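You operate a simulated robot arm through the tools that you are given. There is no shell and no other tool. Be economical: measure what you need, move in short steps, check, and stop when the job is done.

You run a simulated two-armed robot. Do the job below in one go: nothing can be reset, and whatever is moved stays where it is left.

## Task
Put one of the gears from the top of the lift table on the top of the kitting table. Then take the red stirring stick from the ink bench top and put it on the ticket pad on the ink bench top. Then open the shaker hood. Do these in the order given.
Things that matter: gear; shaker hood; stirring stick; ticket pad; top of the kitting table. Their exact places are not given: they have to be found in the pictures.

The check looks at the end state, three seconds after you hand in, the way a careful person would. Anything else that was tipped, shoved, dropped, spilled or broken makes it a failure.

## Robot
Two 7-joint arms with two-finger parallel grippers on one trunk, on a base that drives. Base frame: it is fixed to the floor where the robot stands at the start and does not move with it; the origin is under the middle of the robot, x ahead of it, y to its left, z up; the surface under the hand at the start is at about z = 800. Readings come in mm, degrees, newtons and seconds.
The left shoulder is at the start at [20, 138, 1175], the right one opposite. With the tool pointing down near the work surface each hand reaches from about 100 to 500 mm from the robot's upright axis, wherever it stands, measured 20 degrees to its own side. Places, roughly: shaker hood [500, -6000, 1100]; stirring stick [500, -5250, 1000]; ticket pad [500, -5250, 750]; top of the kitting table [500, -1100, 800]. Payload 1.57 kg a hand.
The tool frame of a hand sits at the grasp point between the pads (the TCP): z along the fingers, y along the line on which they close. The tips reach 30 mm beyond it. The gripper opens to 80 mm. The fingers are 17 mm wide and 12 mm thick; the gripper's body (40 by 82 mm) begins 80 mm behind the TCP.
Orientation is that of the tool frame in the base frame, as a unit quaternion [x, y, z, w]. With the fingers straight down and closing along the base's y, the tool's x points along the base's -x, its y along +y and its z along -z.

## Interface
- The arms move only by the tool step_arm. It takes "left_increments", "right_increments" or both (then of equal length, played together; a hand with none holds still); each is a list of rows, each an object of numbers (a shift or turn left out is 0, a gripper value left out holds the last): "tx", "ty", "tz": the shift along the tool's x, y, z in mm; "wx", "wy", "wz": the turn, a rotation vector about the tool's x, y, z in degrees; "hand": the finger opening in mm, from 0 to 80. In form: [{"tx": .., "ty": .., "tz": .., "wx": .., "wy": .., "wz": .., "hand": ..}, ...]. A call has 1 to 10 rows; each row is the pose to reach, as a shift and turn from the pose commanded when the call began, along the tool's axes at that moment. Each row takes 0.2 s and may step no farther than 50 mm and 8.6 degrees from the row before; otherwise, or with a gripper value out of range, the whole call is refused. Where a pose cannot be reached the arm comes as near as it can. A force on the tool above 40 N (or 10 N above the force at the start of the call, whichever is more), or a blocked arm, ends the call early, and 0.2 s more pass. The fingers move at their own pace (about 45 mm/s each) and stop on an object; they squeeze with about 25 N. The grip force told is the motor's: it shows also when the fingers shut on nothing. Time passes only in rows, and 0.2 s behind the last, so rows that repeat a pose let the fingers close. It gives the time, the measured TCP pose, the force on the tool (base axes), the opening and the grip force at its end, in the units of the frame above (readings bear some noise), with the torque about the TCP (base axes, N m) and any sound that the robot's microphone picked up.
- Cameras (640 x 400 px; columns grow to the right, rows downward): "scene" is now at [192.4, 18, 1088.3]; the picture's right is [0.19, -0.98, 0.00], its down [-0.27, -0.05, -0.96] and it looks along [0.94, 0.18, -0.28] (base axes); focal length 214 px, centre (320, 200). "left" rides on the left gripper at [72, 7, -122] in its tool frame; the picture's right is [-0.09, 1.00, 0.00], its down [-0.84, -0.08, -0.54] and it looks along [-0.54, -0.05, 0.84] (tool axes); focal length 238 px, centre (320, 200). "right" rides on the right gripper at [72, -7, -122] in its tool frame; the picture's right is [0.09, 1.00, 0.00], its down [-0.84, 0.08, -0.54] and it looks along [-0.54, 0.05, 0.84] (tool axes); focal length 238 px, centre (320, 200).
- camera(camera): a new picture of that camera. No time passes.
- lift_body(by): slides the trunk up (or, below 0, down) by that many mm; the arms and the scene camera ride with it, the base frame stays. It gives what a move gives, with no picture.
- roll_base(legs): drives the robot by 1 to 6 legs, each [ahead, left, turn to the left] in mm, mm and degrees, along the robot's own axes; the way and the turn of a leg run together, so that a leg with both is an arc; at most 1500 mm and 180 degrees a leg. The arms and the cameras ride along, it lands a little off, and it stops where it bumps. It gives what a move gives.
- turn_head(pan, tilt): turns the head with the scene camera to pan (to the left, within 60 degrees either way) and tilt (down, from -29 to 69), counted from straight ahead of the robot. It gives what a move gives.
- measure_at(camera, pixels): for up to 12 pixels [column, row] of the newest picture of that camera ("zoom" is the newest enlarged one), the place [x, y, z] in the base frame of the surface seen there, good to about 2 mm. No time passes.
- close_up(camera, box): a new picture of the part [left, top, right, bottom] of that camera's present view, enlarged. No time passes.
- sign_off(): hands the job in; it is judged then, once.

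Keep the steps short. Do not move on a guess: measure, check each grasp and each placing, and mend mistakes. In all there are 110 turns and 100 pictures (those below and enlarged ones count). Leave the grippers open and the arms clear of the work at the hand-in unless told otherwise, and finish with a single line.

The tools are called after "Call:" as a command line: name --argument value ..., lists and objects as JSON in quotes. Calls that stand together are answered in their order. step_arm: Moves the arms, as the interface text tells. Its arguments: {"type":"object","properties":{"left_increments":{"type":"array"},"right_increments":{"type":"array"}},"required":[]} The other tools are called the same way: lift_body (by) slides the trunk up or down; roll_base (legs) drives the base; turn_head (pan, tilt) turns the head that bears the scene camera; camera (camera) takes a picture; measure_at (camera, pixels) gives the place of the surface under pixels of a picture; close_up (camera, box) takes an enlarged picture of a part of a camera's view; sign_off () hands the job in.

At the start:

```text
clock: 0.0
left_tool_pos: [362.6, 239.4, 1001.0]
left_ee_rot: [0.0, 1.0, 0.0, 0.0]
left_contact_force: [0.1, 0.4, 0.0]
left_wrist_torque: [0.0, -0.01, -0.02]
left_finger_gap: 80.1
left_grasp_force: 0.1
right_tool_pos: [341.7, -71.1, 1033.7]
right_ee_rot: [0.0, 1.0, -0.001, -0.001]
right_contact_force: [-0.2, -0.6, 0.2]
right_wrist_torque: [0.02, 0.0, -0.02]
right_finger_gap: 79.9
right_grasp_force: 0.0
trunk travel left (down, up): [-550.0, 690.0]
robot x, y, heading: [1.1, -1.4, 0.1]
head pan, tilt: [10.7, 16.1]
```

scene: 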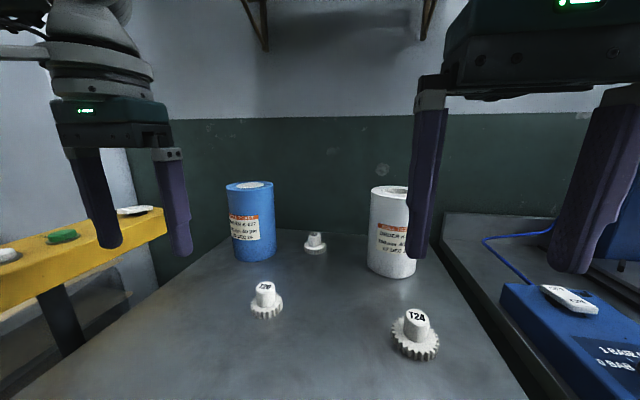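
right: 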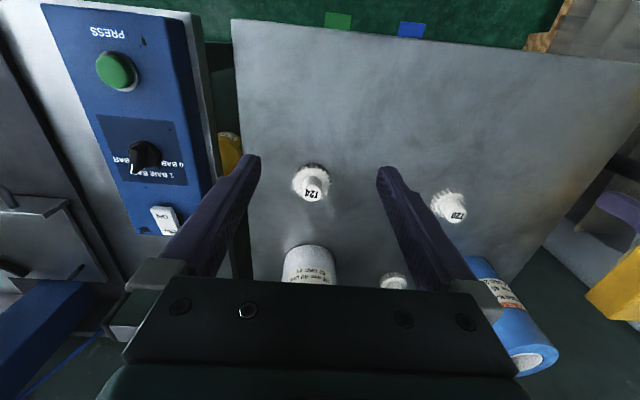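
left: 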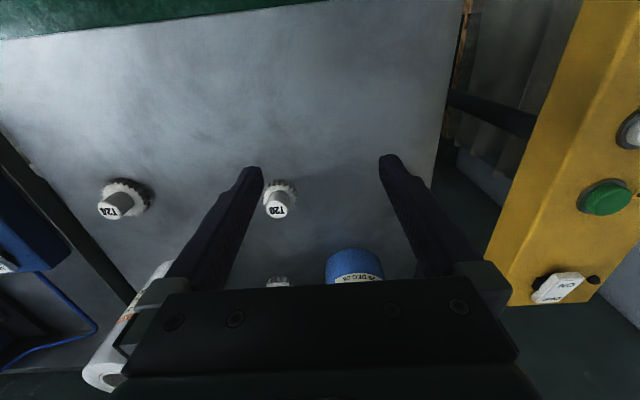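

I see three gears on the table ahead: T24 at scene (417,335), T20 at (266,300) and a small one at (315,243). I'll measure T24 and the table.

Call:
measure_at --camera "scene" --pixels '[[418, 315], [418, 330], [415, 352], [266, 287], [266, 309], [315, 236], [340, 350], [395, 195], [460, 385]]'

Call:
measure_at --camera "right" --pixels '[[313, 192], [310, 170], [300, 184], [322, 184], [340, 120], [295, 185], [328, 185]]'

Call:
close_up --camera "scene" --box '[370, 290, 466, 370]'

```text
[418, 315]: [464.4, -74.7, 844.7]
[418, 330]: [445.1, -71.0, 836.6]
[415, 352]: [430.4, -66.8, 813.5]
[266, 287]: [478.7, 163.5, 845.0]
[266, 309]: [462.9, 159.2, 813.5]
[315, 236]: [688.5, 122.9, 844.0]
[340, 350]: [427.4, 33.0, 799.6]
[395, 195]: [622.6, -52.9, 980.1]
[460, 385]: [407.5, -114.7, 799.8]
```

```text
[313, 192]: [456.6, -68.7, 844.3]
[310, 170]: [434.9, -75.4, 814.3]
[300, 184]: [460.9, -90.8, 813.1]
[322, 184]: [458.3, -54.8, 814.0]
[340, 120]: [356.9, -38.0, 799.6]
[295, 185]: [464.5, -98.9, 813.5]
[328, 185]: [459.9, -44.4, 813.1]
```

```text
5.00 times, centred on (418, 330) of scene
```

zoom: 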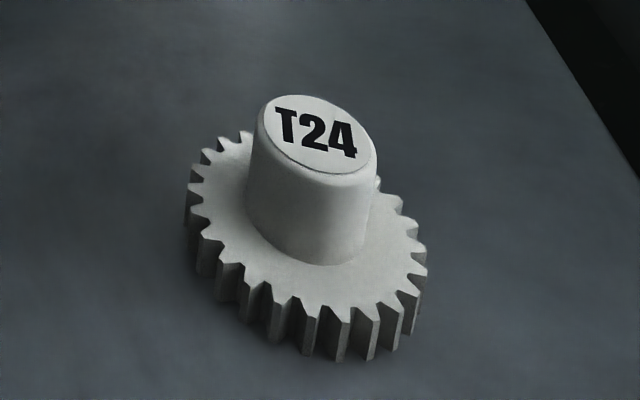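

Call:
measure_at --camera "zoom" --pixels '[[316, 133], [264, 125], [370, 155], [300, 98], [330, 168], [190, 185], [424, 270], [240, 140], [340, 318]]'

Call:
turn_head --pan -50 --tilt 20

Call:
camera --camera "scene"

```text
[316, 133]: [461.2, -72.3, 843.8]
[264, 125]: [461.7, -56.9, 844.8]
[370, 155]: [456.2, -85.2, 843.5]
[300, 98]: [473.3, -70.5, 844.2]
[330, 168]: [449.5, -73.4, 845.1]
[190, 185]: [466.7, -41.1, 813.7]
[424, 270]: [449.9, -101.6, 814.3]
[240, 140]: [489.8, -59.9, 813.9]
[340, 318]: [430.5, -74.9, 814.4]
```

```text
clock: 1.3
left_tool_pos: [361.6, 241.2, 1000.8]
left_ee_rot: [0.0, 1.0, 0.001, 0.001]
left_contact_force: [0.1, -0.4, -1.2]
left_wrist_torque: [-0.01, 0.01, 0.0]
left_finger_gap: 80.2
left_grasp_force: 0.1
right_tool_pos: [341.0, -71.4, 1034.4]
right_ee_rot: [0.0, 1.0, 0.001, 0.0]
right_contact_force: [0.4, 0.5, -0.2]
right_wrist_torque: [0.01, -0.03, 0.02]
right_finger_gap: 79.6
right_grasp_force: 0.0
trunk travel left (down, up): [-550.0, 690.0]
robot x, y, heading: [1.4, -3.6, -0.1]
head pan, tilt: [-50.0, 20.0]
```

```text
95 pictures are left
```

scene: 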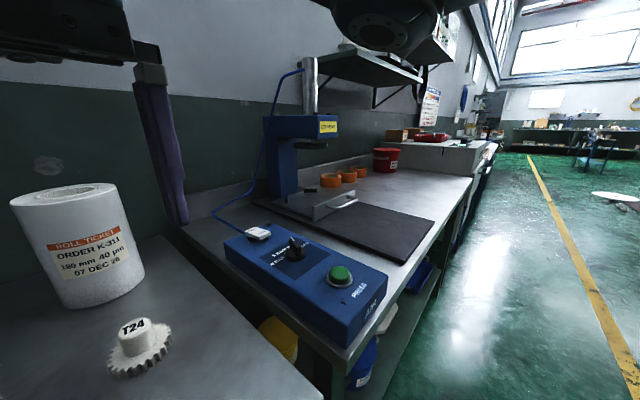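

The T24 hub is centred at (461, -72), top z 844, disc top 814. I'll move the right hand over it and down to above the hub, then check.

Call:
step_arm --right_increments '[{"tx": -40, "hand": 80}, {"tx": -80}, {"tx": -120}, {"tx": -120, "tz": 45}, {"tx": -120, "tz": 90}, {"tx": -120, "tz": 130}]'

Call:
camera --camera "right"

```text
clock: 2.7
left_tool_pos: [362.0, 240.6, 1000.7]
left_ee_rot: [-0.001, 1.0, 0.0, 0.001]
left_contact_force: [0.6, -0.3, 0.0]
left_wrist_torque: [-0.01, 0.02, 0.01]
left_finger_gap: 80.0
left_grasp_force: 0.1
right_tool_pos: [460.4, -70.8, 903.0]
right_ee_rot: [0.0, 1.0, 0.0, 0.001]
right_contact_force: [-0.8, 0.5, -1.1]
right_wrist_torque: [0.01, 0.03, -0.01]
right_finger_gap: 79.9
right_grasp_force: 0.2
right hand out of reach, approached as far as the arm can: row 3
trunk travel left (down, up): [-550.0, 690.0]
robot x, y, heading: [1.8, 0.0, -0.2]
head pan, tilt: [-50.0, 20.0]
```

```text
94 pictures are left
```

right: 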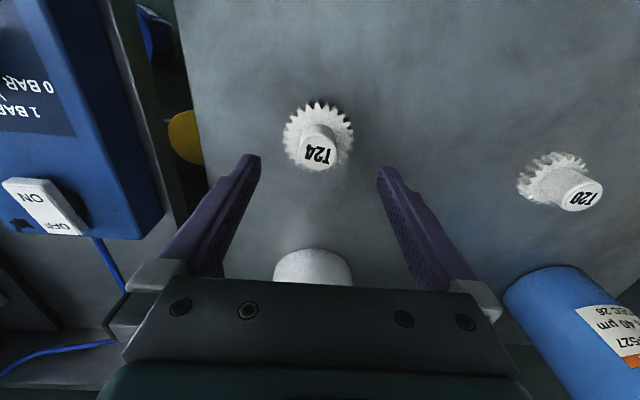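

The hand is centred over the hub at z 903. I'll go down 55 to z 848 and close on the hub.

Call:
step_arm --right_increments '[{"tz": 30, "ty": -1}, {"tz": 55, "ty": -1}, {"tz": 55, "ty": -1, "hand": 20}, {"tz": 55, "ty": -1, "hand": 20}, {"tz": 55, "ty": -1, "hand": 20}, {"tz": 55, "ty": -1, "hand": 20}]'

Call:
camera --camera "right"

```text
clock: 4.1
left_tool_pos: [361.8, 240.0, 999.2]
left_ee_rot: [0.0, 1.0, 0.001, 0.0]
left_contact_force: [-0.3, 0.4, -0.1]
left_wrist_torque: [-0.01, -0.03, 0.0]
left_finger_gap: 80.0
left_grasp_force: 0.0
right_tool_pos: [451.8, -74.8, 853.9]
right_ee_rot: [0.0, 1.0, 0.0, 0.001]
right_contact_force: [0.5, -0.3, -0.5]
right_wrist_torque: [-0.01, 0.0, 0.02]
right_finger_gap: 30.5
right_grasp_force: 23.7
right hand out of reach, approached as far as the arm can: row 1, 2, 3, 4, 5, 6
trunk travel left (down, up): [-550.0, 690.0]
robot x, y, heading: [0.3, 4.0, -0.0]
head pan, tilt: [-50.0, 20.0]
```

```text
93 pictures are left
```

right: 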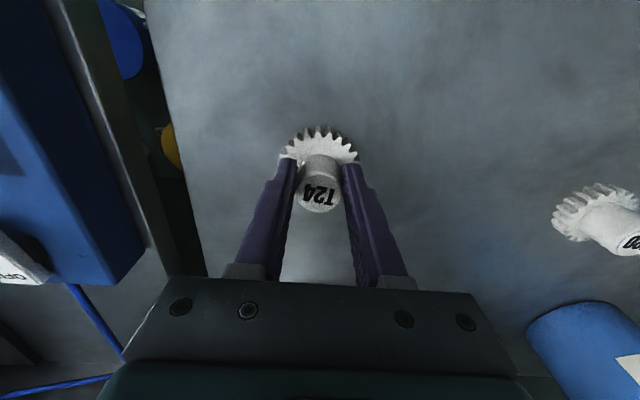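

It closed on 30.5 mm but fell short: TCP x is 452 against hub centre 461, so the grip is at the edge. I'll open, roll 12 mm ahead and read.

Call:
step_arm --right_increments '[{"hand": 80}, {"hand": 80}, {"hand": 80}, {"hand": 80}]'

Call:
roll_base --legs '[[12, 0, 0]]'

Call:
camera --camera "right"

```text
clock: 5.1
left_tool_pos: [362.1, 240.8, 999.6]
left_ee_rot: [-0.001, 1.0, 0.0, 0.0]
left_contact_force: [-0.6, 0.4, 0.1]
left_wrist_torque: [-0.01, -0.04, 0.01]
left_finger_gap: 80.0
left_grasp_force: 0.1
right_tool_pos: [450.9, -75.7, 855.0]
right_ee_rot: [0.0, 1.0, 0.0, 0.0]
right_contact_force: [0.0, -0.6, -0.2]
right_wrist_torque: [-0.01, -0.01, 0.01]
right_finger_gap: 80.2
right_grasp_force: 0.1
trunk travel left (down, up): [-550.0, 690.0]
robot x, y, heading: [-2.1, 1.4, 0.2]
head pan, tilt: [-50.0, 20.0]
```

```text
clock: 5.9
left_tool_pos: [373.9, 240.7, 999.6]
left_ee_rot: [-0.001, 1.0, 0.0, 0.0]
left_contact_force: [-0.3, -0.4, -0.2]
left_wrist_torque: [-0.01, 0.01, -0.02]
left_finger_gap: 80.0
left_grasp_force: 0.0
right_tool_pos: [463.9, -76.1, 854.9]
right_ee_rot: [0.001, 1.0, 0.001, 0.0]
right_contact_force: [1.4, -0.7, -0.3]
right_wrist_torque: [0.0, -0.01, 0.0]
right_finger_gap: 80.1
right_grasp_force: 0.0
trunk travel left (down, up): [-550.0, 690.0]
robot x, y, heading: [10.4, -0.2, -0.2]
head pan, tilt: [-50.0, 20.0]
```

```text
92 pictures are left
```

right: 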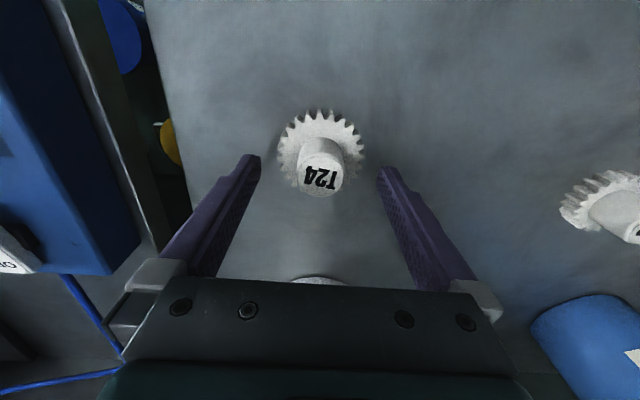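

TCP is now (464, -76, 855), in line with the hub. I'll shift back slightly so it's reachable, then close.

Call:
step_arm --right_increments '[{"tx": 10, "ty": 3}, {"tx": 10, "ty": 3}]'

```text
clock: 6.5
left_tool_pos: [373.5, 239.9, 998.8]
left_ee_rot: [0.0, 1.0, 0.001, -0.001]
left_contact_force: [-0.4, 0.1, -0.5]
left_wrist_torque: [0.02, 0.01, 0.0]
left_finger_gap: 79.8
left_grasp_force: 0.0
right_tool_pos: [463.8, -76.2, 854.6]
right_ee_rot: [0.0, 1.0, 0.0, 0.0]
right_contact_force: [-1.2, 0.2, 0.9]
right_wrist_torque: [0.02, -0.01, 0.01]
right_finger_gap: 79.8
right_grasp_force: 0.0
right hand out of reach, approached as far as the arm can: row 1, 2
trunk travel left (down, up): [-550.0, 690.0]
robot x, y, heading: [16.4, -0.6, 0.1]
head pan, tilt: [-50.0, 20.0]
```

The arm holds at its limit. I'll lower the trunk 6 mm to z about 849, then close.

Call:
lift_body --by -6

Call:
step_arm --right_increments '[{"hand": 20}, {"hand": 20}, {"hand": 20}, {"hand": 20}]'

Call:
camera --camera "right"

```text
clock: 7.0
left_tool_pos: [373.8, 240.3, 993.4]
left_ee_rot: [0.0, 1.0, 0.0, 0.0]
left_contact_force: [0.3, -0.2, 0.2]
left_wrist_torque: [0.0, 0.03, -0.04]
left_finger_gap: 79.8
left_grasp_force: 0.1
right_tool_pos: [463.1, -75.5, 848.5]
right_ee_rot: [0.0, 1.0, -0.001, 0.0]
right_contact_force: [0.4, 0.2, -0.8]
right_wrist_torque: [0.0, 0.02, 0.01]
right_finger_gap: 79.8
right_grasp_force: 0.1
trunk travel left (down, up): [-544.0, 696.0]
robot x, y, heading: [11.5, 2.3, -0.0]
head pan, tilt: [-50.0, 20.0]
```

```text
clock: 8.0
left_tool_pos: [375.0, 240.1, 994.1]
left_ee_rot: [0.0, 1.0, 0.0, 0.0]
left_contact_force: [-0.2, -0.1, 0.0]
left_wrist_torque: [-0.02, 0.0, 0.01]
left_finger_gap: 79.9
left_grasp_force: 0.0
right_tool_pos: [462.8, -75.8, 849.6]
right_ee_rot: [0.0, 1.0, 0.0, 0.0]
right_contact_force: [-0.6, -0.3, 0.2]
right_wrist_torque: [0.03, 0.02, 0.03]
right_finger_gap: 30.6
right_grasp_force: 23.0
trunk travel left (down, up): [-544.0, 696.0]
robot x, y, heading: [12.9, 1.3, 0.0]
head pan, tilt: [-50.0, 20.0]
```

```text
91 pictures are left
```

right: 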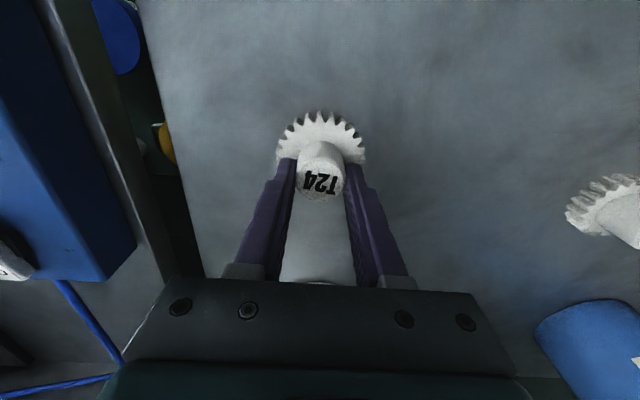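

Gripped squarely. I'll lift with the trunk by 130 mm and look.

Call:
lift_body --by 130

Call:
camera --camera "right"

Call:
turn_head --pan -60 --tilt 35

Call:
camera --camera "scene"

```text
clock: 9.6
left_tool_pos: [373.8, 239.4, 1124.0]
left_ee_rot: [0.0, 1.0, 0.0, 0.001]
left_contact_force: [0.0, 0.2, 0.4]
left_wrist_torque: [0.0, 0.0, -0.05]
left_finger_gap: 79.7
left_grasp_force: 0.0
right_tool_pos: [462.9, -76.0, 978.0]
right_ee_rot: [0.0, 1.0, 0.0, 0.001]
right_contact_force: [0.4, -0.3, -0.5]
right_wrist_torque: [0.02, -0.05, 0.02]
right_finger_gap: 20.0
right_grasp_force: 0.1
trunk travel left (down, up): [-674.0, 566.0]
robot x, y, heading: [9.0, -0.6, 0.0]
head pan, tilt: [-50.0, 20.0]
```

```text
90 pictures are left
```

right: 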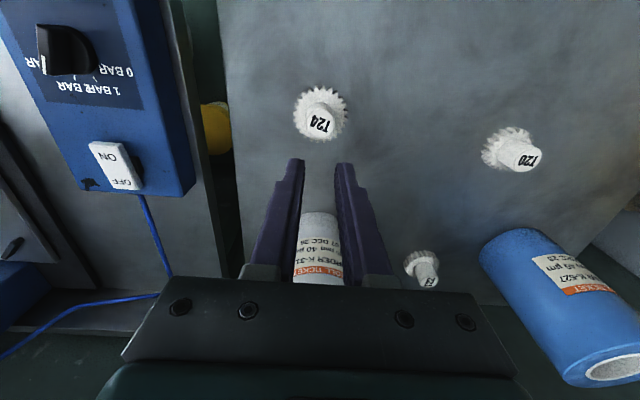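

```text
clock: 10.4
left_tool_pos: [374.2, 239.9, 1124.2]
left_ee_rot: [0.0, 1.0, 0.0, 0.001]
left_contact_force: [0.1, -1.2, -0.1]
left_wrist_torque: [-0.02, 0.0, 0.02]
left_finger_gap: 79.9
left_grasp_force: 0.1
right_tool_pos: [462.8, -75.2, 978.7]
right_ee_rot: [0.0, 1.0, 0.0, 0.0]
right_contact_force: [-0.4, 0.7, 0.8]
right_wrist_torque: [0.03, -0.03, 0.0]
right_finger_gap: 20.1
right_grasp_force: 0.0
trunk travel left (down, up): [-674.0, 566.0]
robot x, y, heading: [14.8, 2.0, -0.1]
head pan, tilt: [-60.0, 35.0]
```

```text
89 pictures are left
```

scene: 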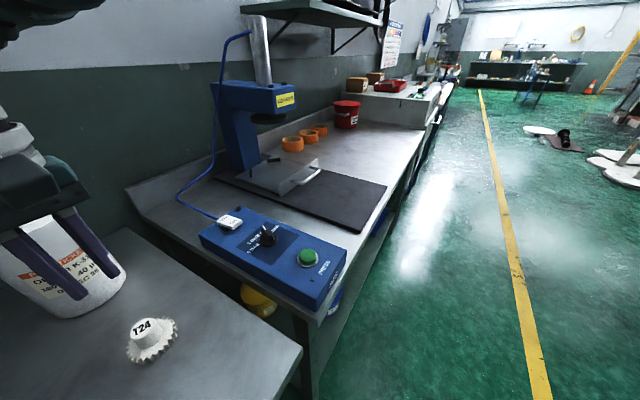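

The gear stayed behind: the fingers slipped off the hub. I'll look closely at it for its shape and check it's still flat.

Call:
close_up --camera "scene" --box '[112, 310, 192, 370]'

Call:
measure_at --camera "right" --pixels '[[320, 125], [318, 98], [300, 118], [343, 114], [297, 105]]'

Call:
close_up --camera "right" --box '[260, 70, 380, 145]'

```text
6.67 times, centred on (152, 340) of scene
```

zoom: 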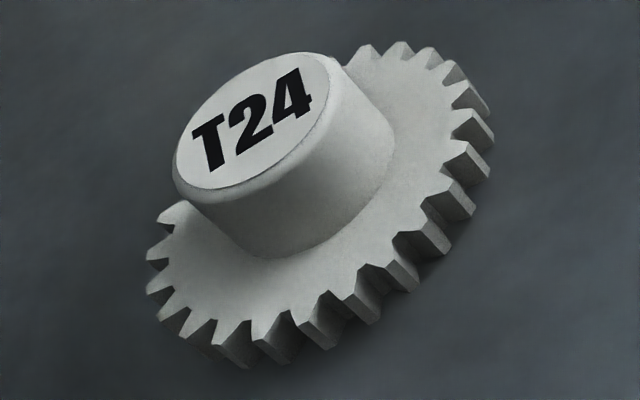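

```text
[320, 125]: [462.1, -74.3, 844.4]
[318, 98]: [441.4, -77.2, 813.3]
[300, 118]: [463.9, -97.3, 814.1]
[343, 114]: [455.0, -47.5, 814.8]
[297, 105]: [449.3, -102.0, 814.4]
```

```text
5.33 times, centred on (320, 108) of right
```

zoom: 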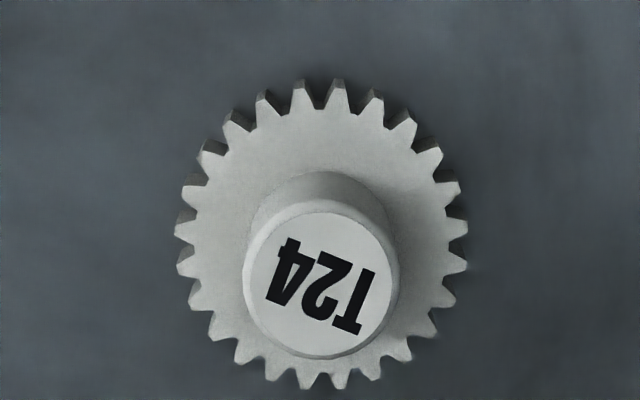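

The hub looks smooth and the gear still sits flat, centre (461, -75), toothed disc about 62 mm wide. I'll grip the disc by its teeth instead. First I'll open and lower the trunk part way.

Call:
step_arm --right_increments '[{"hand": 80}, {"hand": 80}, {"hand": 80}, {"hand": 80}]'

Call:
lift_body --by -115

Call:
camera --camera "right"

```text
clock: 11.4
left_tool_pos: [374.4, 240.4, 1123.8]
left_ee_rot: [-0.001, 1.0, 0.0, 0.0]
left_contact_force: [0.1, 0.3, -0.4]
left_wrist_torque: [0.01, -0.02, 0.01]
left_finger_gap: 80.2
left_grasp_force: 0.1
right_tool_pos: [463.0, -76.1, 979.0]
right_ee_rot: [-0.001, 1.0, 0.0, 0.0]
right_contact_force: [0.4, -0.3, 0.3]
right_wrist_torque: [0.01, -0.03, 0.0]
right_finger_gap: 79.8
right_grasp_force: 0.0
trunk travel left (down, up): [-674.0, 566.0]
robot x, y, heading: [11.2, 0.6, -0.0]
head pan, tilt: [-60.0, 35.0]
```

```text
clock: 12.8
left_tool_pos: [374.3, 239.6, 1010.2]
left_ee_rot: [0.001, 1.0, 0.0, -0.001]
left_contact_force: [0.9, 0.0, 0.6]
left_wrist_torque: [0.01, 0.02, -0.03]
left_finger_gap: 80.1
left_grasp_force: 0.1
right_tool_pos: [462.8, -76.8, 864.0]
right_ee_rot: [0.0, 1.0, 0.0, 0.0]
right_contact_force: [0.4, -0.1, -0.2]
right_wrist_torque: [0.0, 0.01, 0.01]
right_finger_gap: 79.9
right_grasp_force: 0.0
trunk travel left (down, up): [-559.0, 681.0]
robot x, y, heading: [11.7, -0.2, 0.0]
head pan, tilt: [-60.0, 35.0]
```

```text
86 pictures are left
```

right: 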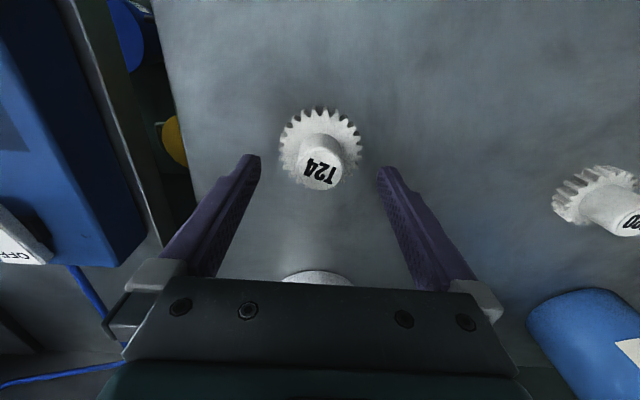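

The fingers straddle the disc evenly. I'll lower 31 mm, so tips come to about z 803, then close.

Call:
lift_body --by -31

Call:
step_arm --right_increments '[{"hand": 60}, {"hand": 40}, {"hand": 40}, {"hand": 40}]'

Call:
lift_body --by 15

Call:
camera --camera "right"

```text
clock: 13.6
left_tool_pos: [373.7, 239.8, 977.9]
left_ee_rot: [0.0, 1.0, 0.0, -0.001]
left_contact_force: [1.0, 0.5, -0.2]
left_wrist_torque: [-0.02, -0.01, 0.02]
left_finger_gap: 80.1
left_grasp_force: 0.0
right_tool_pos: [464.5, -75.9, 831.7]
right_ee_rot: [0.001, 1.0, 0.0, 0.001]
right_contact_force: [-0.3, -0.3, 0.0]
right_wrist_torque: [0.01, -0.01, -0.02]
right_finger_gap: 79.9
right_grasp_force: 0.2
trunk travel left (down, up): [-528.0, 712.0]
robot x, y, heading: [11.1, -0.7, -0.3]
head pan, tilt: [-60.0, 35.0]
```

```text
clock: 14.6
left_tool_pos: [374.0, 239.8, 978.3]
left_ee_rot: [0.0, 1.0, 0.0, 0.001]
left_contact_force: [0.5, 0.9, 0.4]
left_wrist_torque: [0.04, 0.0, -0.03]
left_finger_gap: 80.2
left_grasp_force: 0.1
right_tool_pos: [463.0, -76.3, 833.0]
right_ee_rot: [0.0, 1.0, 0.0, 0.0]
right_contact_force: [0.3, -1.0, 0.1]
right_wrist_torque: [0.01, 0.03, 0.01]
right_finger_gap: 51.9
right_grasp_force: 25.3
trunk travel left (down, up): [-528.0, 712.0]
robot x, y, heading: [12.5, 0.2, 0.2]
head pan, tilt: [-60.0, 35.0]
```

```text
clock: 15.2
left_tool_pos: [373.2, 240.8, 993.8]
left_ee_rot: [0.0, 1.0, -0.001, 0.0]
left_contact_force: [-0.1, 0.3, 0.1]
left_wrist_torque: [0.03, 0.0, -0.01]
left_finger_gap: 80.1
left_grasp_force: 0.1
right_tool_pos: [463.1, -75.6, 847.4]
right_ee_rot: [0.0, 1.0, 0.0, 0.0]
right_contact_force: [-0.3, 0.1, -0.8]
right_wrist_torque: [0.0, 0.0, 0.0]
right_finger_gap: 51.8
right_grasp_force: 24.9
trunk travel left (down, up): [-543.0, 697.0]
robot x, y, heading: [12.6, 4.8, 0.1]
head pan, tilt: [-60.0, 35.0]
```

```text
85 pictures are left
```

right: 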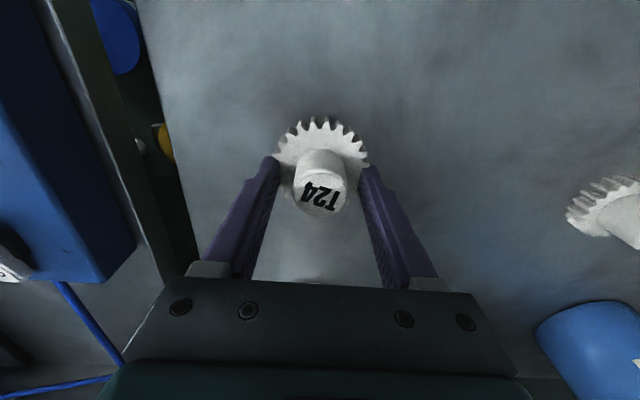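

The gap holds at 51.8 with 25 N. I'll check that the hub top rose to about 859.

Call:
measure_at --camera "right" --pixels '[[320, 195], [320, 140], [400, 150]]'

Call:
lift_body --by 60

Call:
camera --camera "right"

Call:
measure_at --camera "right" --pixels '[[320, 195], [320, 140], [400, 150]]'

```text
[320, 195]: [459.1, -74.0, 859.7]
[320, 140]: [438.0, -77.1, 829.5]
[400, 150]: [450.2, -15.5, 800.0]
```

```text
clock: 16.2
left_tool_pos: [372.7, 240.7, 1052.1]
left_ee_rot: [0.0, 1.0, 0.001, -0.001]
left_contact_force: [0.1, -0.1, 0.5]
left_wrist_torque: [-0.04, -0.03, 0.0]
left_finger_gap: 80.0
left_grasp_force: 0.0
right_tool_pos: [463.8, -76.3, 908.2]
right_ee_rot: [0.0, 1.0, 0.001, -0.001]
right_contact_force: [0.4, -0.1, -0.1]
right_wrist_torque: [-0.01, -0.01, 0.01]
right_finger_gap: 52.1
right_grasp_force: 24.8
trunk travel left (down, up): [-603.0, 637.0]
robot x, y, heading: [13.5, 1.6, 0.1]
head pan, tilt: [-60.0, 35.0]
```

```text
84 pictures are left
```

right: 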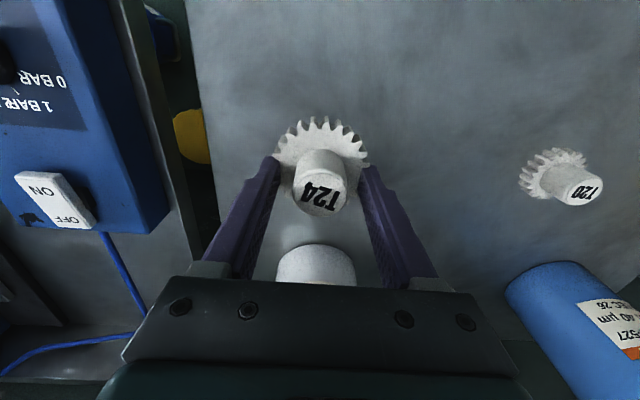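

```text
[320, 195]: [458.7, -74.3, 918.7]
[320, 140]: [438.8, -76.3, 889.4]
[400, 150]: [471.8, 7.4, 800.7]
```

The gear is held and lifted. I'll raise another 60 mm, back off and look right to find the kitting table.

Call:
lift_body --by 80

Call:
roll_base --legs '[[-350, 0, 0]]'

Call:
turn_head --pan -50 --tilt 25

Call:
camera --camera "scene"

```text
clock: 17.4
left_tool_pos: [374.2, 239.4, 1133.7]
left_ee_rot: [0.0, 1.0, 0.0, -0.001]
left_contact_force: [-0.3, 0.1, 1.2]
left_wrist_torque: [-0.03, 0.0, -0.01]
left_finger_gap: 80.0
left_grasp_force: 0.1
right_tool_pos: [463.9, -75.1, 987.4]
right_ee_rot: [0.0, 1.0, 0.0, -0.001]
right_contact_force: [-0.3, -0.3, -1.1]
right_wrist_torque: [-0.03, 0.07, 0.04]
right_finger_gap: 52.0
right_grasp_force: 25.0
trunk travel left (down, up): [-683.0, 557.0]
robot x, y, heading: [8.6, -0.4, 0.0]
head pan, tilt: [-60.0, 35.0]
```

```text
clock: 19.6
left_tool_pos: [27.9, 240.9, 1133.6]
left_ee_rot: [0.002, 1.0, 0.0, 0.0]
left_contact_force: [0.1, 0.1, 0.6]
left_wrist_torque: [-0.01, -0.02, -0.04]
left_finger_gap: 79.9
left_grasp_force: 0.2
right_tool_pos: [116.8, -77.1, 987.7]
right_ee_rot: [0.002, 1.0, 0.0, 0.001]
right_contact_force: [-0.1, 0.1, -1.2]
right_wrist_torque: [0.03, -0.01, -0.05]
right_finger_gap: 51.9
right_grasp_force: 25.2
trunk travel left (down, up): [-683.0, 557.0]
robot x, y, heading: [-335.1, -3.3, -0.2]
head pan, tilt: [-60.0, 35.0]
```

```text
clock: 20.4
left_tool_pos: [28.1, 240.3, 1132.5]
left_ee_rot: [0.002, 1.0, 0.0, 0.0]
left_contact_force: [0.1, -0.2, 0.2]
left_wrist_torque: [-0.02, 0.01, -0.05]
left_finger_gap: 79.8
left_grasp_force: 0.1
right_tool_pos: [116.9, -76.2, 987.4]
right_ee_rot: [0.002, 1.0, 0.0, 0.001]
right_contact_force: [-0.4, -0.7, -0.9]
right_wrist_torque: [0.03, 0.02, -0.01]
right_finger_gap: 51.7
right_grasp_force: 24.8
trunk travel left (down, up): [-683.0, 557.0]
robot x, y, heading: [-339.5, -0.6, -0.0]
head pan, tilt: [-50.0, 25.0]
```

```text
83 pictures are left
```

scene: 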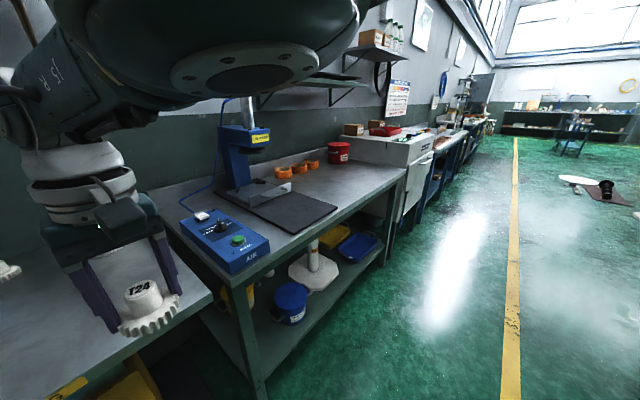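

Call:
measure_at --camera "scene" --pixels '[[160, 230], [380, 190], [400, 172], [300, 215], [240, 255], [270, 275], [340, 155], [360, 175], [400, 155], [430, 145], [460, 133], [338, 140]]'

Call:
close_up --camera "scene" --box '[220, 90, 480, 250]'

```text
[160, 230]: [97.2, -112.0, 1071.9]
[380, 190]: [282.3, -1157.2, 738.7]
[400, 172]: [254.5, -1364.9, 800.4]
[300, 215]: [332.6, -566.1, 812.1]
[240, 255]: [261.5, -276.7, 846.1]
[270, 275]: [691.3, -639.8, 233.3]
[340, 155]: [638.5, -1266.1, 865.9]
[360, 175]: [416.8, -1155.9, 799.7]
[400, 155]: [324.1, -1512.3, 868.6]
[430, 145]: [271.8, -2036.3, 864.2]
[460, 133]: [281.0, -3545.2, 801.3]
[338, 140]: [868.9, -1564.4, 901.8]
```

```text
2.46 times, centred on (350, 170) of scene
```

zoom: 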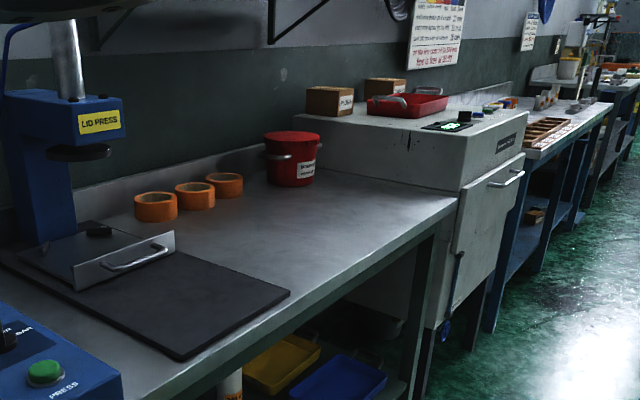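

The bench with the lid press runs from y about -150 to -1370 at z 800, and open surface lies near (450, -1100), which fits the kitting table. I'll drive right 1000 mm at this distance and look.

Call:
roll_base --legs '[[0, -1000, 0]]'

Call:
turn_head --pan 0 --tilt 25

Call:
camera --camera "scene"

```text
clock: 25.5
left_tool_pos: [22.8, -754.7, 1132.4]
left_ee_rot: [0.006, 1.0, 0.0, -0.001]
left_contact_force: [0.0, -0.4, -0.1]
left_wrist_torque: [-0.03, 0.05, -0.02]
left_finger_gap: 80.2
left_grasp_force: 0.1
right_tool_pos: [109.2, -1071.1, 988.5]
right_ee_rot: [0.004, 1.0, 0.0, 0.0]
right_contact_force: [1.0, 0.6, -0.7]
right_wrist_torque: [-0.02, 0.0, -0.03]
right_finger_gap: 51.7
right_grasp_force: 24.2
trunk travel left (down, up): [-683.0, 557.0]
robot x, y, heading: [-340.5, -989.3, -0.7]
head pan, tilt: [-50.0, 25.0]
```

```text
clock: 26.7
left_tool_pos: [21.5, -755.2, 1133.4]
left_ee_rot: [0.004, 1.0, 0.0, 0.0]
left_contact_force: [-0.9, 0.1, 0.2]
left_wrist_torque: [-0.02, 0.01, 0.03]
left_finger_gap: 79.8
left_grasp_force: 0.1
right_tool_pos: [110.0, -1071.5, 988.6]
right_ee_rot: [0.004, 1.0, 0.001, 0.0]
right_contact_force: [-0.2, -0.1, -1.2]
right_wrist_torque: [0.02, 0.0, 0.0]
right_finger_gap: 51.8
right_grasp_force: 25.0
trunk travel left (down, up): [-683.0, 557.0]
robot x, y, heading: [-344.7, -990.2, -0.6]
head pan, tilt: [0.0, 25.0]
```

```text
81 pictures are left
```

scene: 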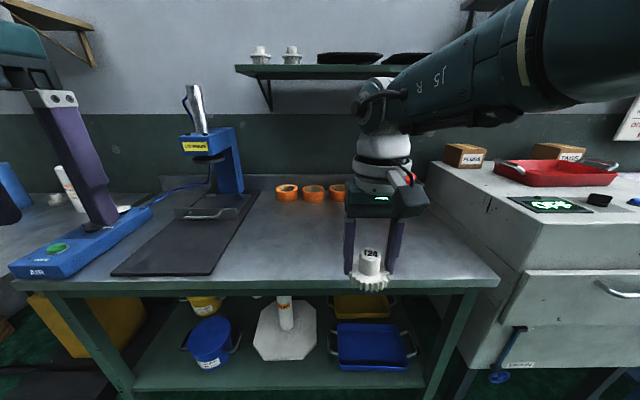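

Call:
measure_at --camera "scene" --pixels '[[290, 284], [290, 250], [330, 250], [430, 270], [470, 275], [420, 235], [314, 195], [338, 197], [250, 250], [290, 220]]'

Call:
roll_base --legs '[[300, 0, 0]]'

Call:
camera --camera "scene"

Call:
camera --camera "right"

```text
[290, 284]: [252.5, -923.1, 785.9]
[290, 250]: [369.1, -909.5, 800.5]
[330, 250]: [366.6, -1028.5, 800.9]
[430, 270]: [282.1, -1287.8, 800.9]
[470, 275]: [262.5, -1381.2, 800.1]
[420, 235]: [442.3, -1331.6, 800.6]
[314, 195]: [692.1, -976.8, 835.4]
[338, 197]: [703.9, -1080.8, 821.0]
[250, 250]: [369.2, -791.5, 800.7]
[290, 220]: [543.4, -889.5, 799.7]
```

```text
clock: 28.8
left_tool_pos: [329.4, -755.5, 1132.3]
left_ee_rot: [0.003, 1.0, 0.0, 0.0]
left_contact_force: [0.4, -0.5, 1.0]
left_wrist_torque: [0.02, 0.0, -0.01]
left_finger_gap: 79.8
left_grasp_force: 0.1
right_tool_pos: [417.3, -1072.6, 987.8]
right_ee_rot: [0.003, 1.0, -0.001, 0.0]
right_contact_force: [-0.2, 0.6, -0.6]
right_wrist_torque: [0.02, 0.0, -0.02]
right_finger_gap: 51.9
right_grasp_force: 24.7
trunk travel left (down, up): [-683.0, 557.0]
robot x, y, heading: [-33.3, -993.9, -0.4]
head pan, tilt: [0.0, 25.0]
```

```text
80 pictures are left
```

scene: 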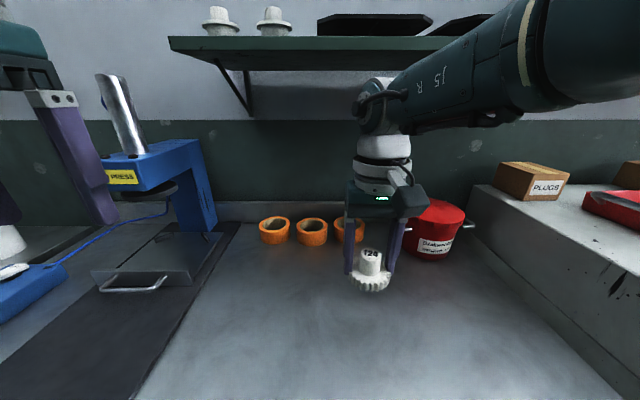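

```text
79 pictures are left
```

right: 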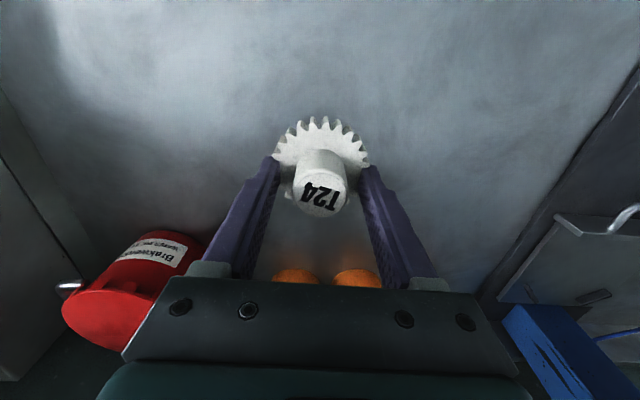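

The gear hangs at (417, -1073) over clear table. I'll lower the trunk 140, then the rest in small steps.

Call:
lift_body --by -140

Call:
camera --camera "right"

Call:
measure_at --camera "right" --pixels '[[320, 195], [320, 140], [400, 130]]'

```text
clock: 30.4
left_tool_pos: [328.3, -756.2, 993.5]
left_ee_rot: [0.003, 1.0, 0.0, 0.0]
left_contact_force: [-1.0, 0.6, -0.7]
left_wrist_torque: [0.03, -0.02, -0.02]
left_finger_gap: 80.0
left_grasp_force: 0.0
right_tool_pos: [417.0, -1072.9, 847.7]
right_ee_rot: [0.003, 1.0, 0.0, 0.001]
right_contact_force: [0.0, 0.3, -0.8]
right_wrist_torque: [-0.02, 0.01, 0.02]
right_finger_gap: 52.0
right_grasp_force: 25.0
trunk travel left (down, up): [-543.0, 697.0]
robot x, y, heading: [-35.0, -995.0, -0.4]
head pan, tilt: [0.0, 25.0]
```

```text
78 pictures are left
```

right: 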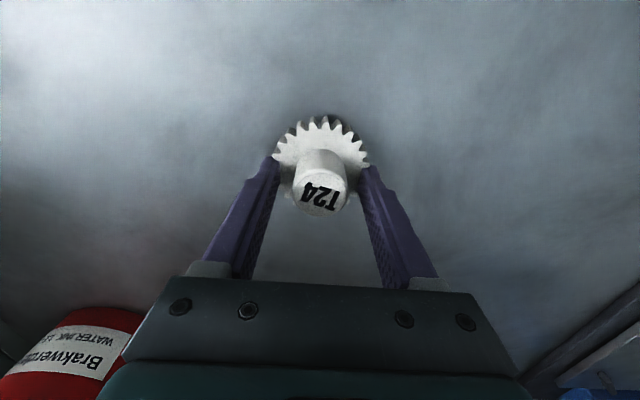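

```text
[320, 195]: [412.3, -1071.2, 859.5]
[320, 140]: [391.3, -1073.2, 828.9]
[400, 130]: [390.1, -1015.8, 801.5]
```

Hub top is at 859.5 and must come to 845, so there are about 14 mm to go. I'll lower 13.5, check, then open.

Call:
lift_body --by -13.5

Call:
step_arm --right_increments '[{"hand": 60}, {"hand": 80}, {"hand": 80}, {"hand": 80}]'

Call:
lift_body --by 150

Call:
camera --camera "right"

```text
clock: 31.1
left_tool_pos: [328.3, -757.1, 979.8]
left_ee_rot: [0.002, 1.0, 0.0, 0.0]
left_contact_force: [-0.5, 0.0, 0.3]
left_wrist_torque: [0.02, -0.02, -0.01]
left_finger_gap: 80.0
left_grasp_force: 0.0
right_tool_pos: [416.3, -1073.2, 833.6]
right_ee_rot: [0.003, 1.0, 0.0, 0.0]
right_contact_force: [0.0, 1.0, -0.4]
right_wrist_torque: [0.01, 0.0, 0.02]
right_finger_gap: 52.0
right_grasp_force: 25.0
trunk travel left (down, up): [-530.0, 710.0]
robot x, y, heading: [-31.1, -993.9, -0.4]
head pan, tilt: [0.0, 25.0]
```

```text
clock: 32.0
left_tool_pos: [329.5, -756.0, 979.3]
left_ee_rot: [0.003, 1.0, 0.0, 0.001]
left_contact_force: [0.2, -0.3, 0.7]
left_wrist_torque: [0.0, 0.01, 0.01]
left_finger_gap: 79.9
left_grasp_force: 0.0
right_tool_pos: [416.8, -1072.4, 834.3]
right_ee_rot: [0.003, 1.0, 0.0, 0.0]
right_contact_force: [-0.3, -0.3, 0.5]
right_wrist_torque: [0.03, -0.01, -0.01]
right_finger_gap: 80.2
right_grasp_force: 0.1
trunk travel left (down, up): [-530.0, 710.0]
robot x, y, heading: [-36.0, -993.7, -0.5]
head pan, tilt: [0.0, 25.0]
```

```text
clock: 33.8
left_tool_pos: [328.9, -757.4, 1130.1]
left_ee_rot: [0.002, 1.0, 0.0, 0.001]
left_contact_force: [0.7, -0.7, -1.0]
left_wrist_torque: [0.01, -0.01, 0.03]
left_finger_gap: 79.9
left_grasp_force: 0.0
right_tool_pos: [416.8, -1072.3, 984.6]
right_ee_rot: [0.003, 1.0, 0.0, 0.0]
right_contact_force: [-0.2, 0.0, -0.6]
right_wrist_torque: [0.02, 0.0, 0.01]
right_finger_gap: 80.1
right_grasp_force: 0.0
trunk travel left (down, up): [-680.0, 560.0]
robot x, y, heading: [-32.9, -993.7, -0.3]
head pan, tilt: [0.0, 25.0]
```

```text
77 pictures are left
```

right: 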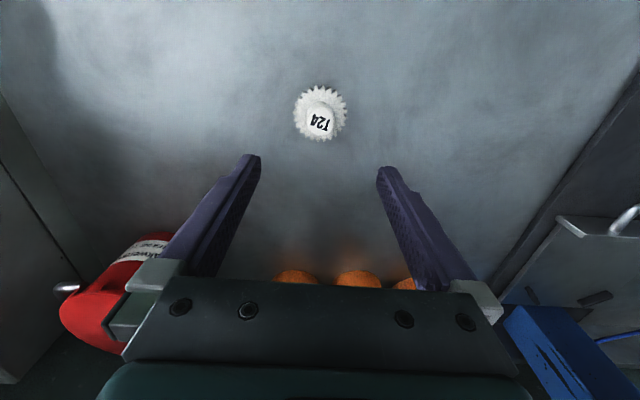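

The gear stands flat on the kitting table. I'll back off and look right along the way to the ink bench.

Call:
roll_base --legs '[[-370, 0, 0]]'

Call:
turn_head --pan -60 --tilt 15

Call:
camera --camera "scene"

```text
clock: 36.2
left_tool_pos: [-40.0, -755.4, 1130.4]
left_ee_rot: [0.006, 1.0, 0.0, 0.0]
left_contact_force: [0.4, 0.3, -0.6]
left_wrist_torque: [0.0, -0.04, -0.01]
left_finger_gap: 80.2
left_grasp_force: 0.0
right_tool_pos: [45.9, -1072.6, 984.2]
right_ee_rot: [0.007, 1.0, 0.001, 0.0]
right_contact_force: [0.1, 0.5, -0.3]
right_wrist_torque: [-0.03, 0.01, -0.01]
right_finger_gap: 79.8
right_grasp_force: 0.1
trunk travel left (down, up): [-680.0, 560.0]
robot x, y, heading: [-407.1, -994.4, -0.8]
head pan, tilt: [0.0, 25.0]
```

```text
clock: 37.5
left_tool_pos: [-40.5, -755.1, 1129.7]
left_ee_rot: [0.006, 1.0, 0.0, 0.0]
left_contact_force: [0.0, -1.0, 0.4]
left_wrist_torque: [0.01, 0.0, 0.0]
left_finger_gap: 80.0
left_grasp_force: 0.1
right_tool_pos: [45.2, -1073.5, 984.7]
right_ee_rot: [0.006, 1.0, 0.0, 0.0]
right_contact_force: [0.6, -0.1, -0.1]
right_wrist_torque: [0.0, -0.01, 0.0]
right_finger_gap: 80.1
right_grasp_force: 0.1
trunk travel left (down, up): [-680.0, 560.0]
robot x, y, heading: [-407.5, -993.7, -0.8]
head pan, tilt: [-60.0, 15.0]
```

```text
76 pictures are left
```

scene: 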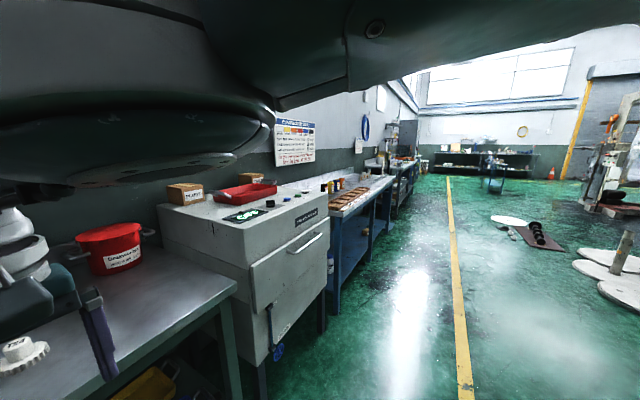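

Call:
measure_at --camera "scene" --pixels '[[495, 180], [510, 220], [530, 240], [590, 250], [450, 220], [465, 350], [272, 350], [320, 290], [375, 175], [410, 160], [405, 200]]'

Call:
close_up --camera "scene" --box '[320, 100, 560, 250]'

```text
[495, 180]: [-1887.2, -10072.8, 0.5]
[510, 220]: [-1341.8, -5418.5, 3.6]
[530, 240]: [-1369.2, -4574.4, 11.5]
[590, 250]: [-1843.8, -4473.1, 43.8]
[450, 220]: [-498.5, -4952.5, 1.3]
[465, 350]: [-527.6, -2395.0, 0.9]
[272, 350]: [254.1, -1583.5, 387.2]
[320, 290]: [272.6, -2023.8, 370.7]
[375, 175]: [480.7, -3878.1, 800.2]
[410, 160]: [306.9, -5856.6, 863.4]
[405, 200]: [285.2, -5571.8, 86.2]
```

```text
2.67 times, centred on (440, 175) of scene
```

zoom: 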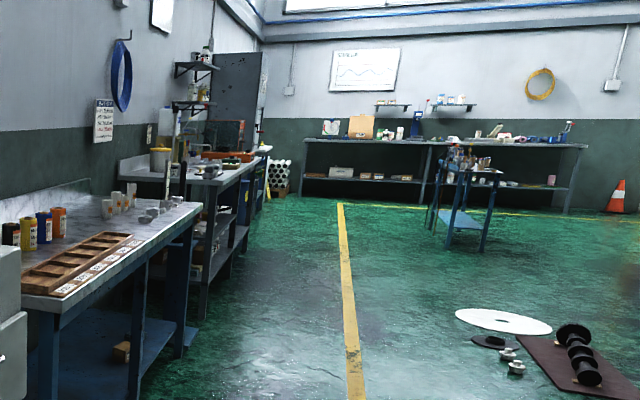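

The lane is clear (floor items lie beyond x -1300). I'll drive right in three legs toward y about -5100, correcting the heading.

Call:
roll_base --legs '[[0, 0, 0.8], [0, -1380, 0], [0, -1380, 0], [0, -1340, 0]]'

Call:
turn_head --pan -15 --tilt 25

Call:
camera --camera "scene"

```text
clock: 57.6
left_tool_pos: [-94.9, -4879.6, 1130.4]
left_ee_rot: [0.009, 1.0, 0.0, 0.001]
left_contact_force: [-0.2, -1.2, 0.1]
left_wrist_torque: [0.0, 0.0, 0.02]
left_finger_gap: 80.2
left_grasp_force: 0.1
right_tool_pos: [-11.7, -5198.0, 984.9]
right_ee_rot: [0.01, 1.0, 0.0, -0.001]
right_contact_force: [-0.2, -0.9, 0.0]
right_wrist_torque: [0.01, 0.03, 0.0]
right_finger_gap: 79.7
right_grasp_force: 0.1
trunk travel left (down, up): [-680.0, 560.0]
robot x, y, heading: [-461.7, -5110.9, -1.3]
head pan, tilt: [-60.0, 15.0]
```

```text
clock: 58.7
left_tool_pos: [-95.0, -4880.7, 1129.9]
left_ee_rot: [0.009, 1.0, 0.0, 0.0]
left_contact_force: [-1.3, 0.1, 0.2]
left_wrist_torque: [0.05, 0.0, -0.02]
left_finger_gap: 80.1
left_grasp_force: 0.1
right_tool_pos: [-12.4, -5198.1, 984.3]
right_ee_rot: [0.011, 1.0, 0.0, 0.0]
right_contact_force: [-1.7, -0.4, -0.8]
right_wrist_torque: [-0.01, 0.01, -0.01]
right_finger_gap: 79.9
right_grasp_force: 0.0
trunk travel left (down, up): [-680.0, 560.0]
robot x, y, heading: [-458.1, -5112.9, -1.1]
head pan, tilt: [-15.0, 25.0]
```

```text
74 pictures are left
```

scene: 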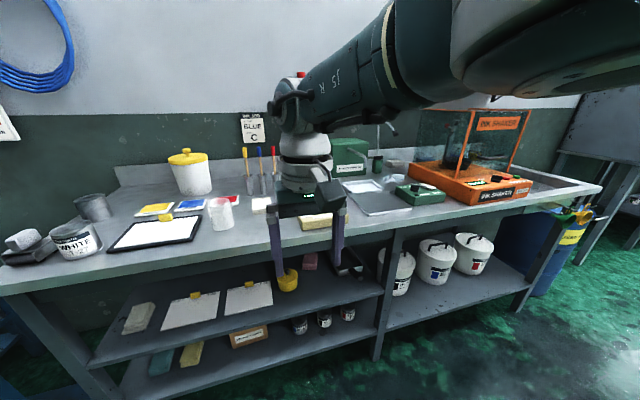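

I see stirring sticks at (245..275,160), an ink shaker with an orange hood at right. I'll zoom in on both.

Call:
close_up --camera "scene" --box '[100, 135, 300, 260]'

Call:
close_up --camera "scene" --box '[320, 90, 540, 230]'

Call:
measure_at --camera "scene" --pixels '[[245, 152], [259, 152], [273, 150], [265, 190], [262, 204], [222, 210], [318, 222], [160, 235], [200, 255], [150, 270], [385, 205], [480, 205]]'

```text
3.20 times, centred on (200, 198) of scene
```

zoom: 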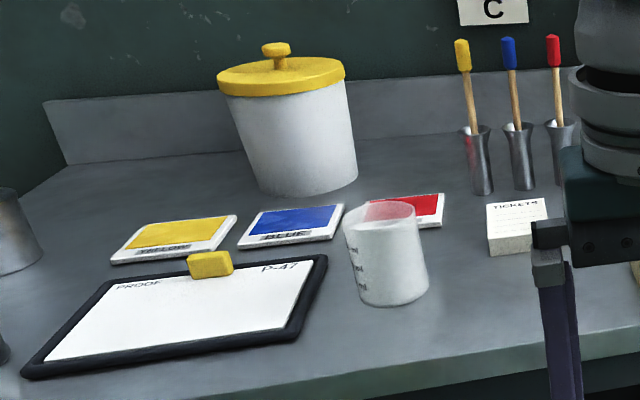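

```text
2.86 times, centred on (430, 160) of scene
```

zoom: 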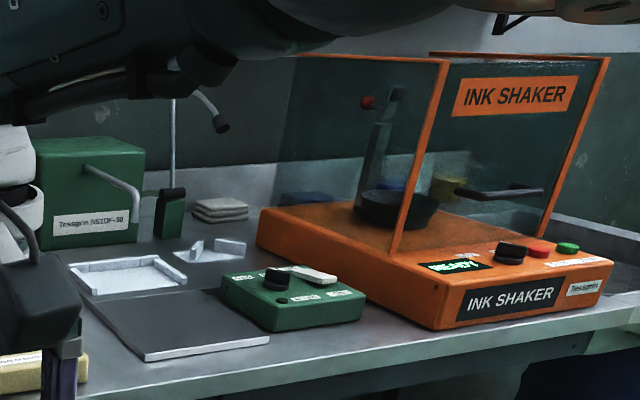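

```text
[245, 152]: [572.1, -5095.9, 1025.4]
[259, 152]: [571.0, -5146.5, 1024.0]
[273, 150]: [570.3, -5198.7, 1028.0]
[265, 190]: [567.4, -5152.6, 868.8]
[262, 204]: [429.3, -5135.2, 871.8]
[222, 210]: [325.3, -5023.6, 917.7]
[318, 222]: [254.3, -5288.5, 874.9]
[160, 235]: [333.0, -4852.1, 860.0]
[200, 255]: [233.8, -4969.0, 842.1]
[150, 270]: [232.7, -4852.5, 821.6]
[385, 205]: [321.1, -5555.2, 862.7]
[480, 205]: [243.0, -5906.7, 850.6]
```

Bench top is about z 850, the TICKETS pad is at about (429, -5135, 872), and the red-capped stick stands in a steel tube at about (570, -5199), top near z 1030. My arm blocks part of the view, so I'll drive 350 right to look again.

Call:
roll_base --legs '[[0, -350, 1.2]]'

Call:
turn_head --pan 8 --tilt 25

Call:
camera --camera "scene"

Call:
close_up --camera "scene" --box '[140, 110, 300, 230]'

```text
clock: 61.0
left_tool_pos: [-103.4, -5218.5, 1129.9]
left_ee_rot: [-0.005, 1.0, 0.0, 0.0]
left_contact_force: [-0.2, 0.3, 0.5]
left_wrist_torque: [-0.01, 0.0, 0.01]
left_finger_gap: 80.1
left_grasp_force: 0.0
right_tool_pos: [-11.3, -5533.9, 985.2]
right_ee_rot: [-0.005, 1.0, 0.0, 0.0]
right_contact_force: [-0.6, 0.2, 0.4]
right_wrist_torque: [-0.01, 0.01, 0.01]
right_finger_gap: 80.1
right_grasp_force: 0.0
trunk travel left (down, up): [-680.0, 560.0]
robot x, y, heading: [-464.0, -5459.3, 0.6]
head pan, tilt: [-15.0, 25.0]
```

```text
clock: 61.8
left_tool_pos: [-103.3, -5219.0, 1128.9]
left_ee_rot: [-0.004, 1.0, 0.0, 0.0]
left_contact_force: [-0.3, 0.0, 0.7]
left_wrist_torque: [-0.03, -0.02, 0.0]
left_finger_gap: 79.9
left_grasp_force: 0.1
right_tool_pos: [-11.8, -5533.6, 985.1]
right_ee_rot: [-0.004, 1.0, 0.0, -0.001]
right_contact_force: [0.3, -0.5, -0.2]
right_wrist_torque: [-0.01, 0.01, -0.03]
right_finger_gap: 80.0
right_grasp_force: 0.1
trunk travel left (down, up): [-680.0, 560.0]
robot x, y, heading: [-461.7, -5461.5, 0.7]
head pan, tilt: [8.0, 25.0]
```

```text
71 pictures are left
```

scene: 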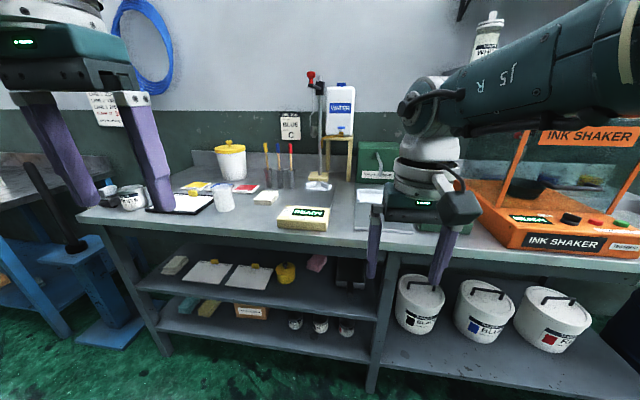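

```text
3.33 times, centred on (220, 170) of scene
```

zoom: 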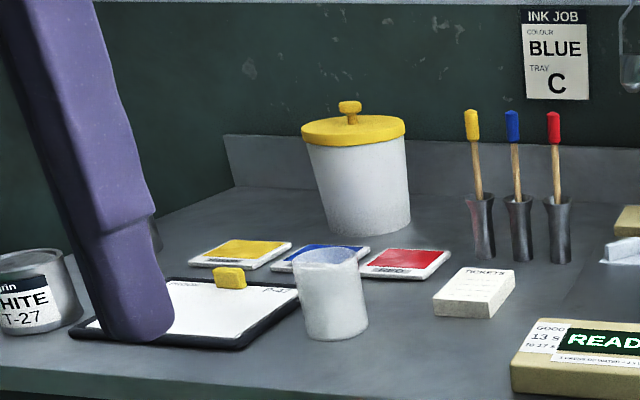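

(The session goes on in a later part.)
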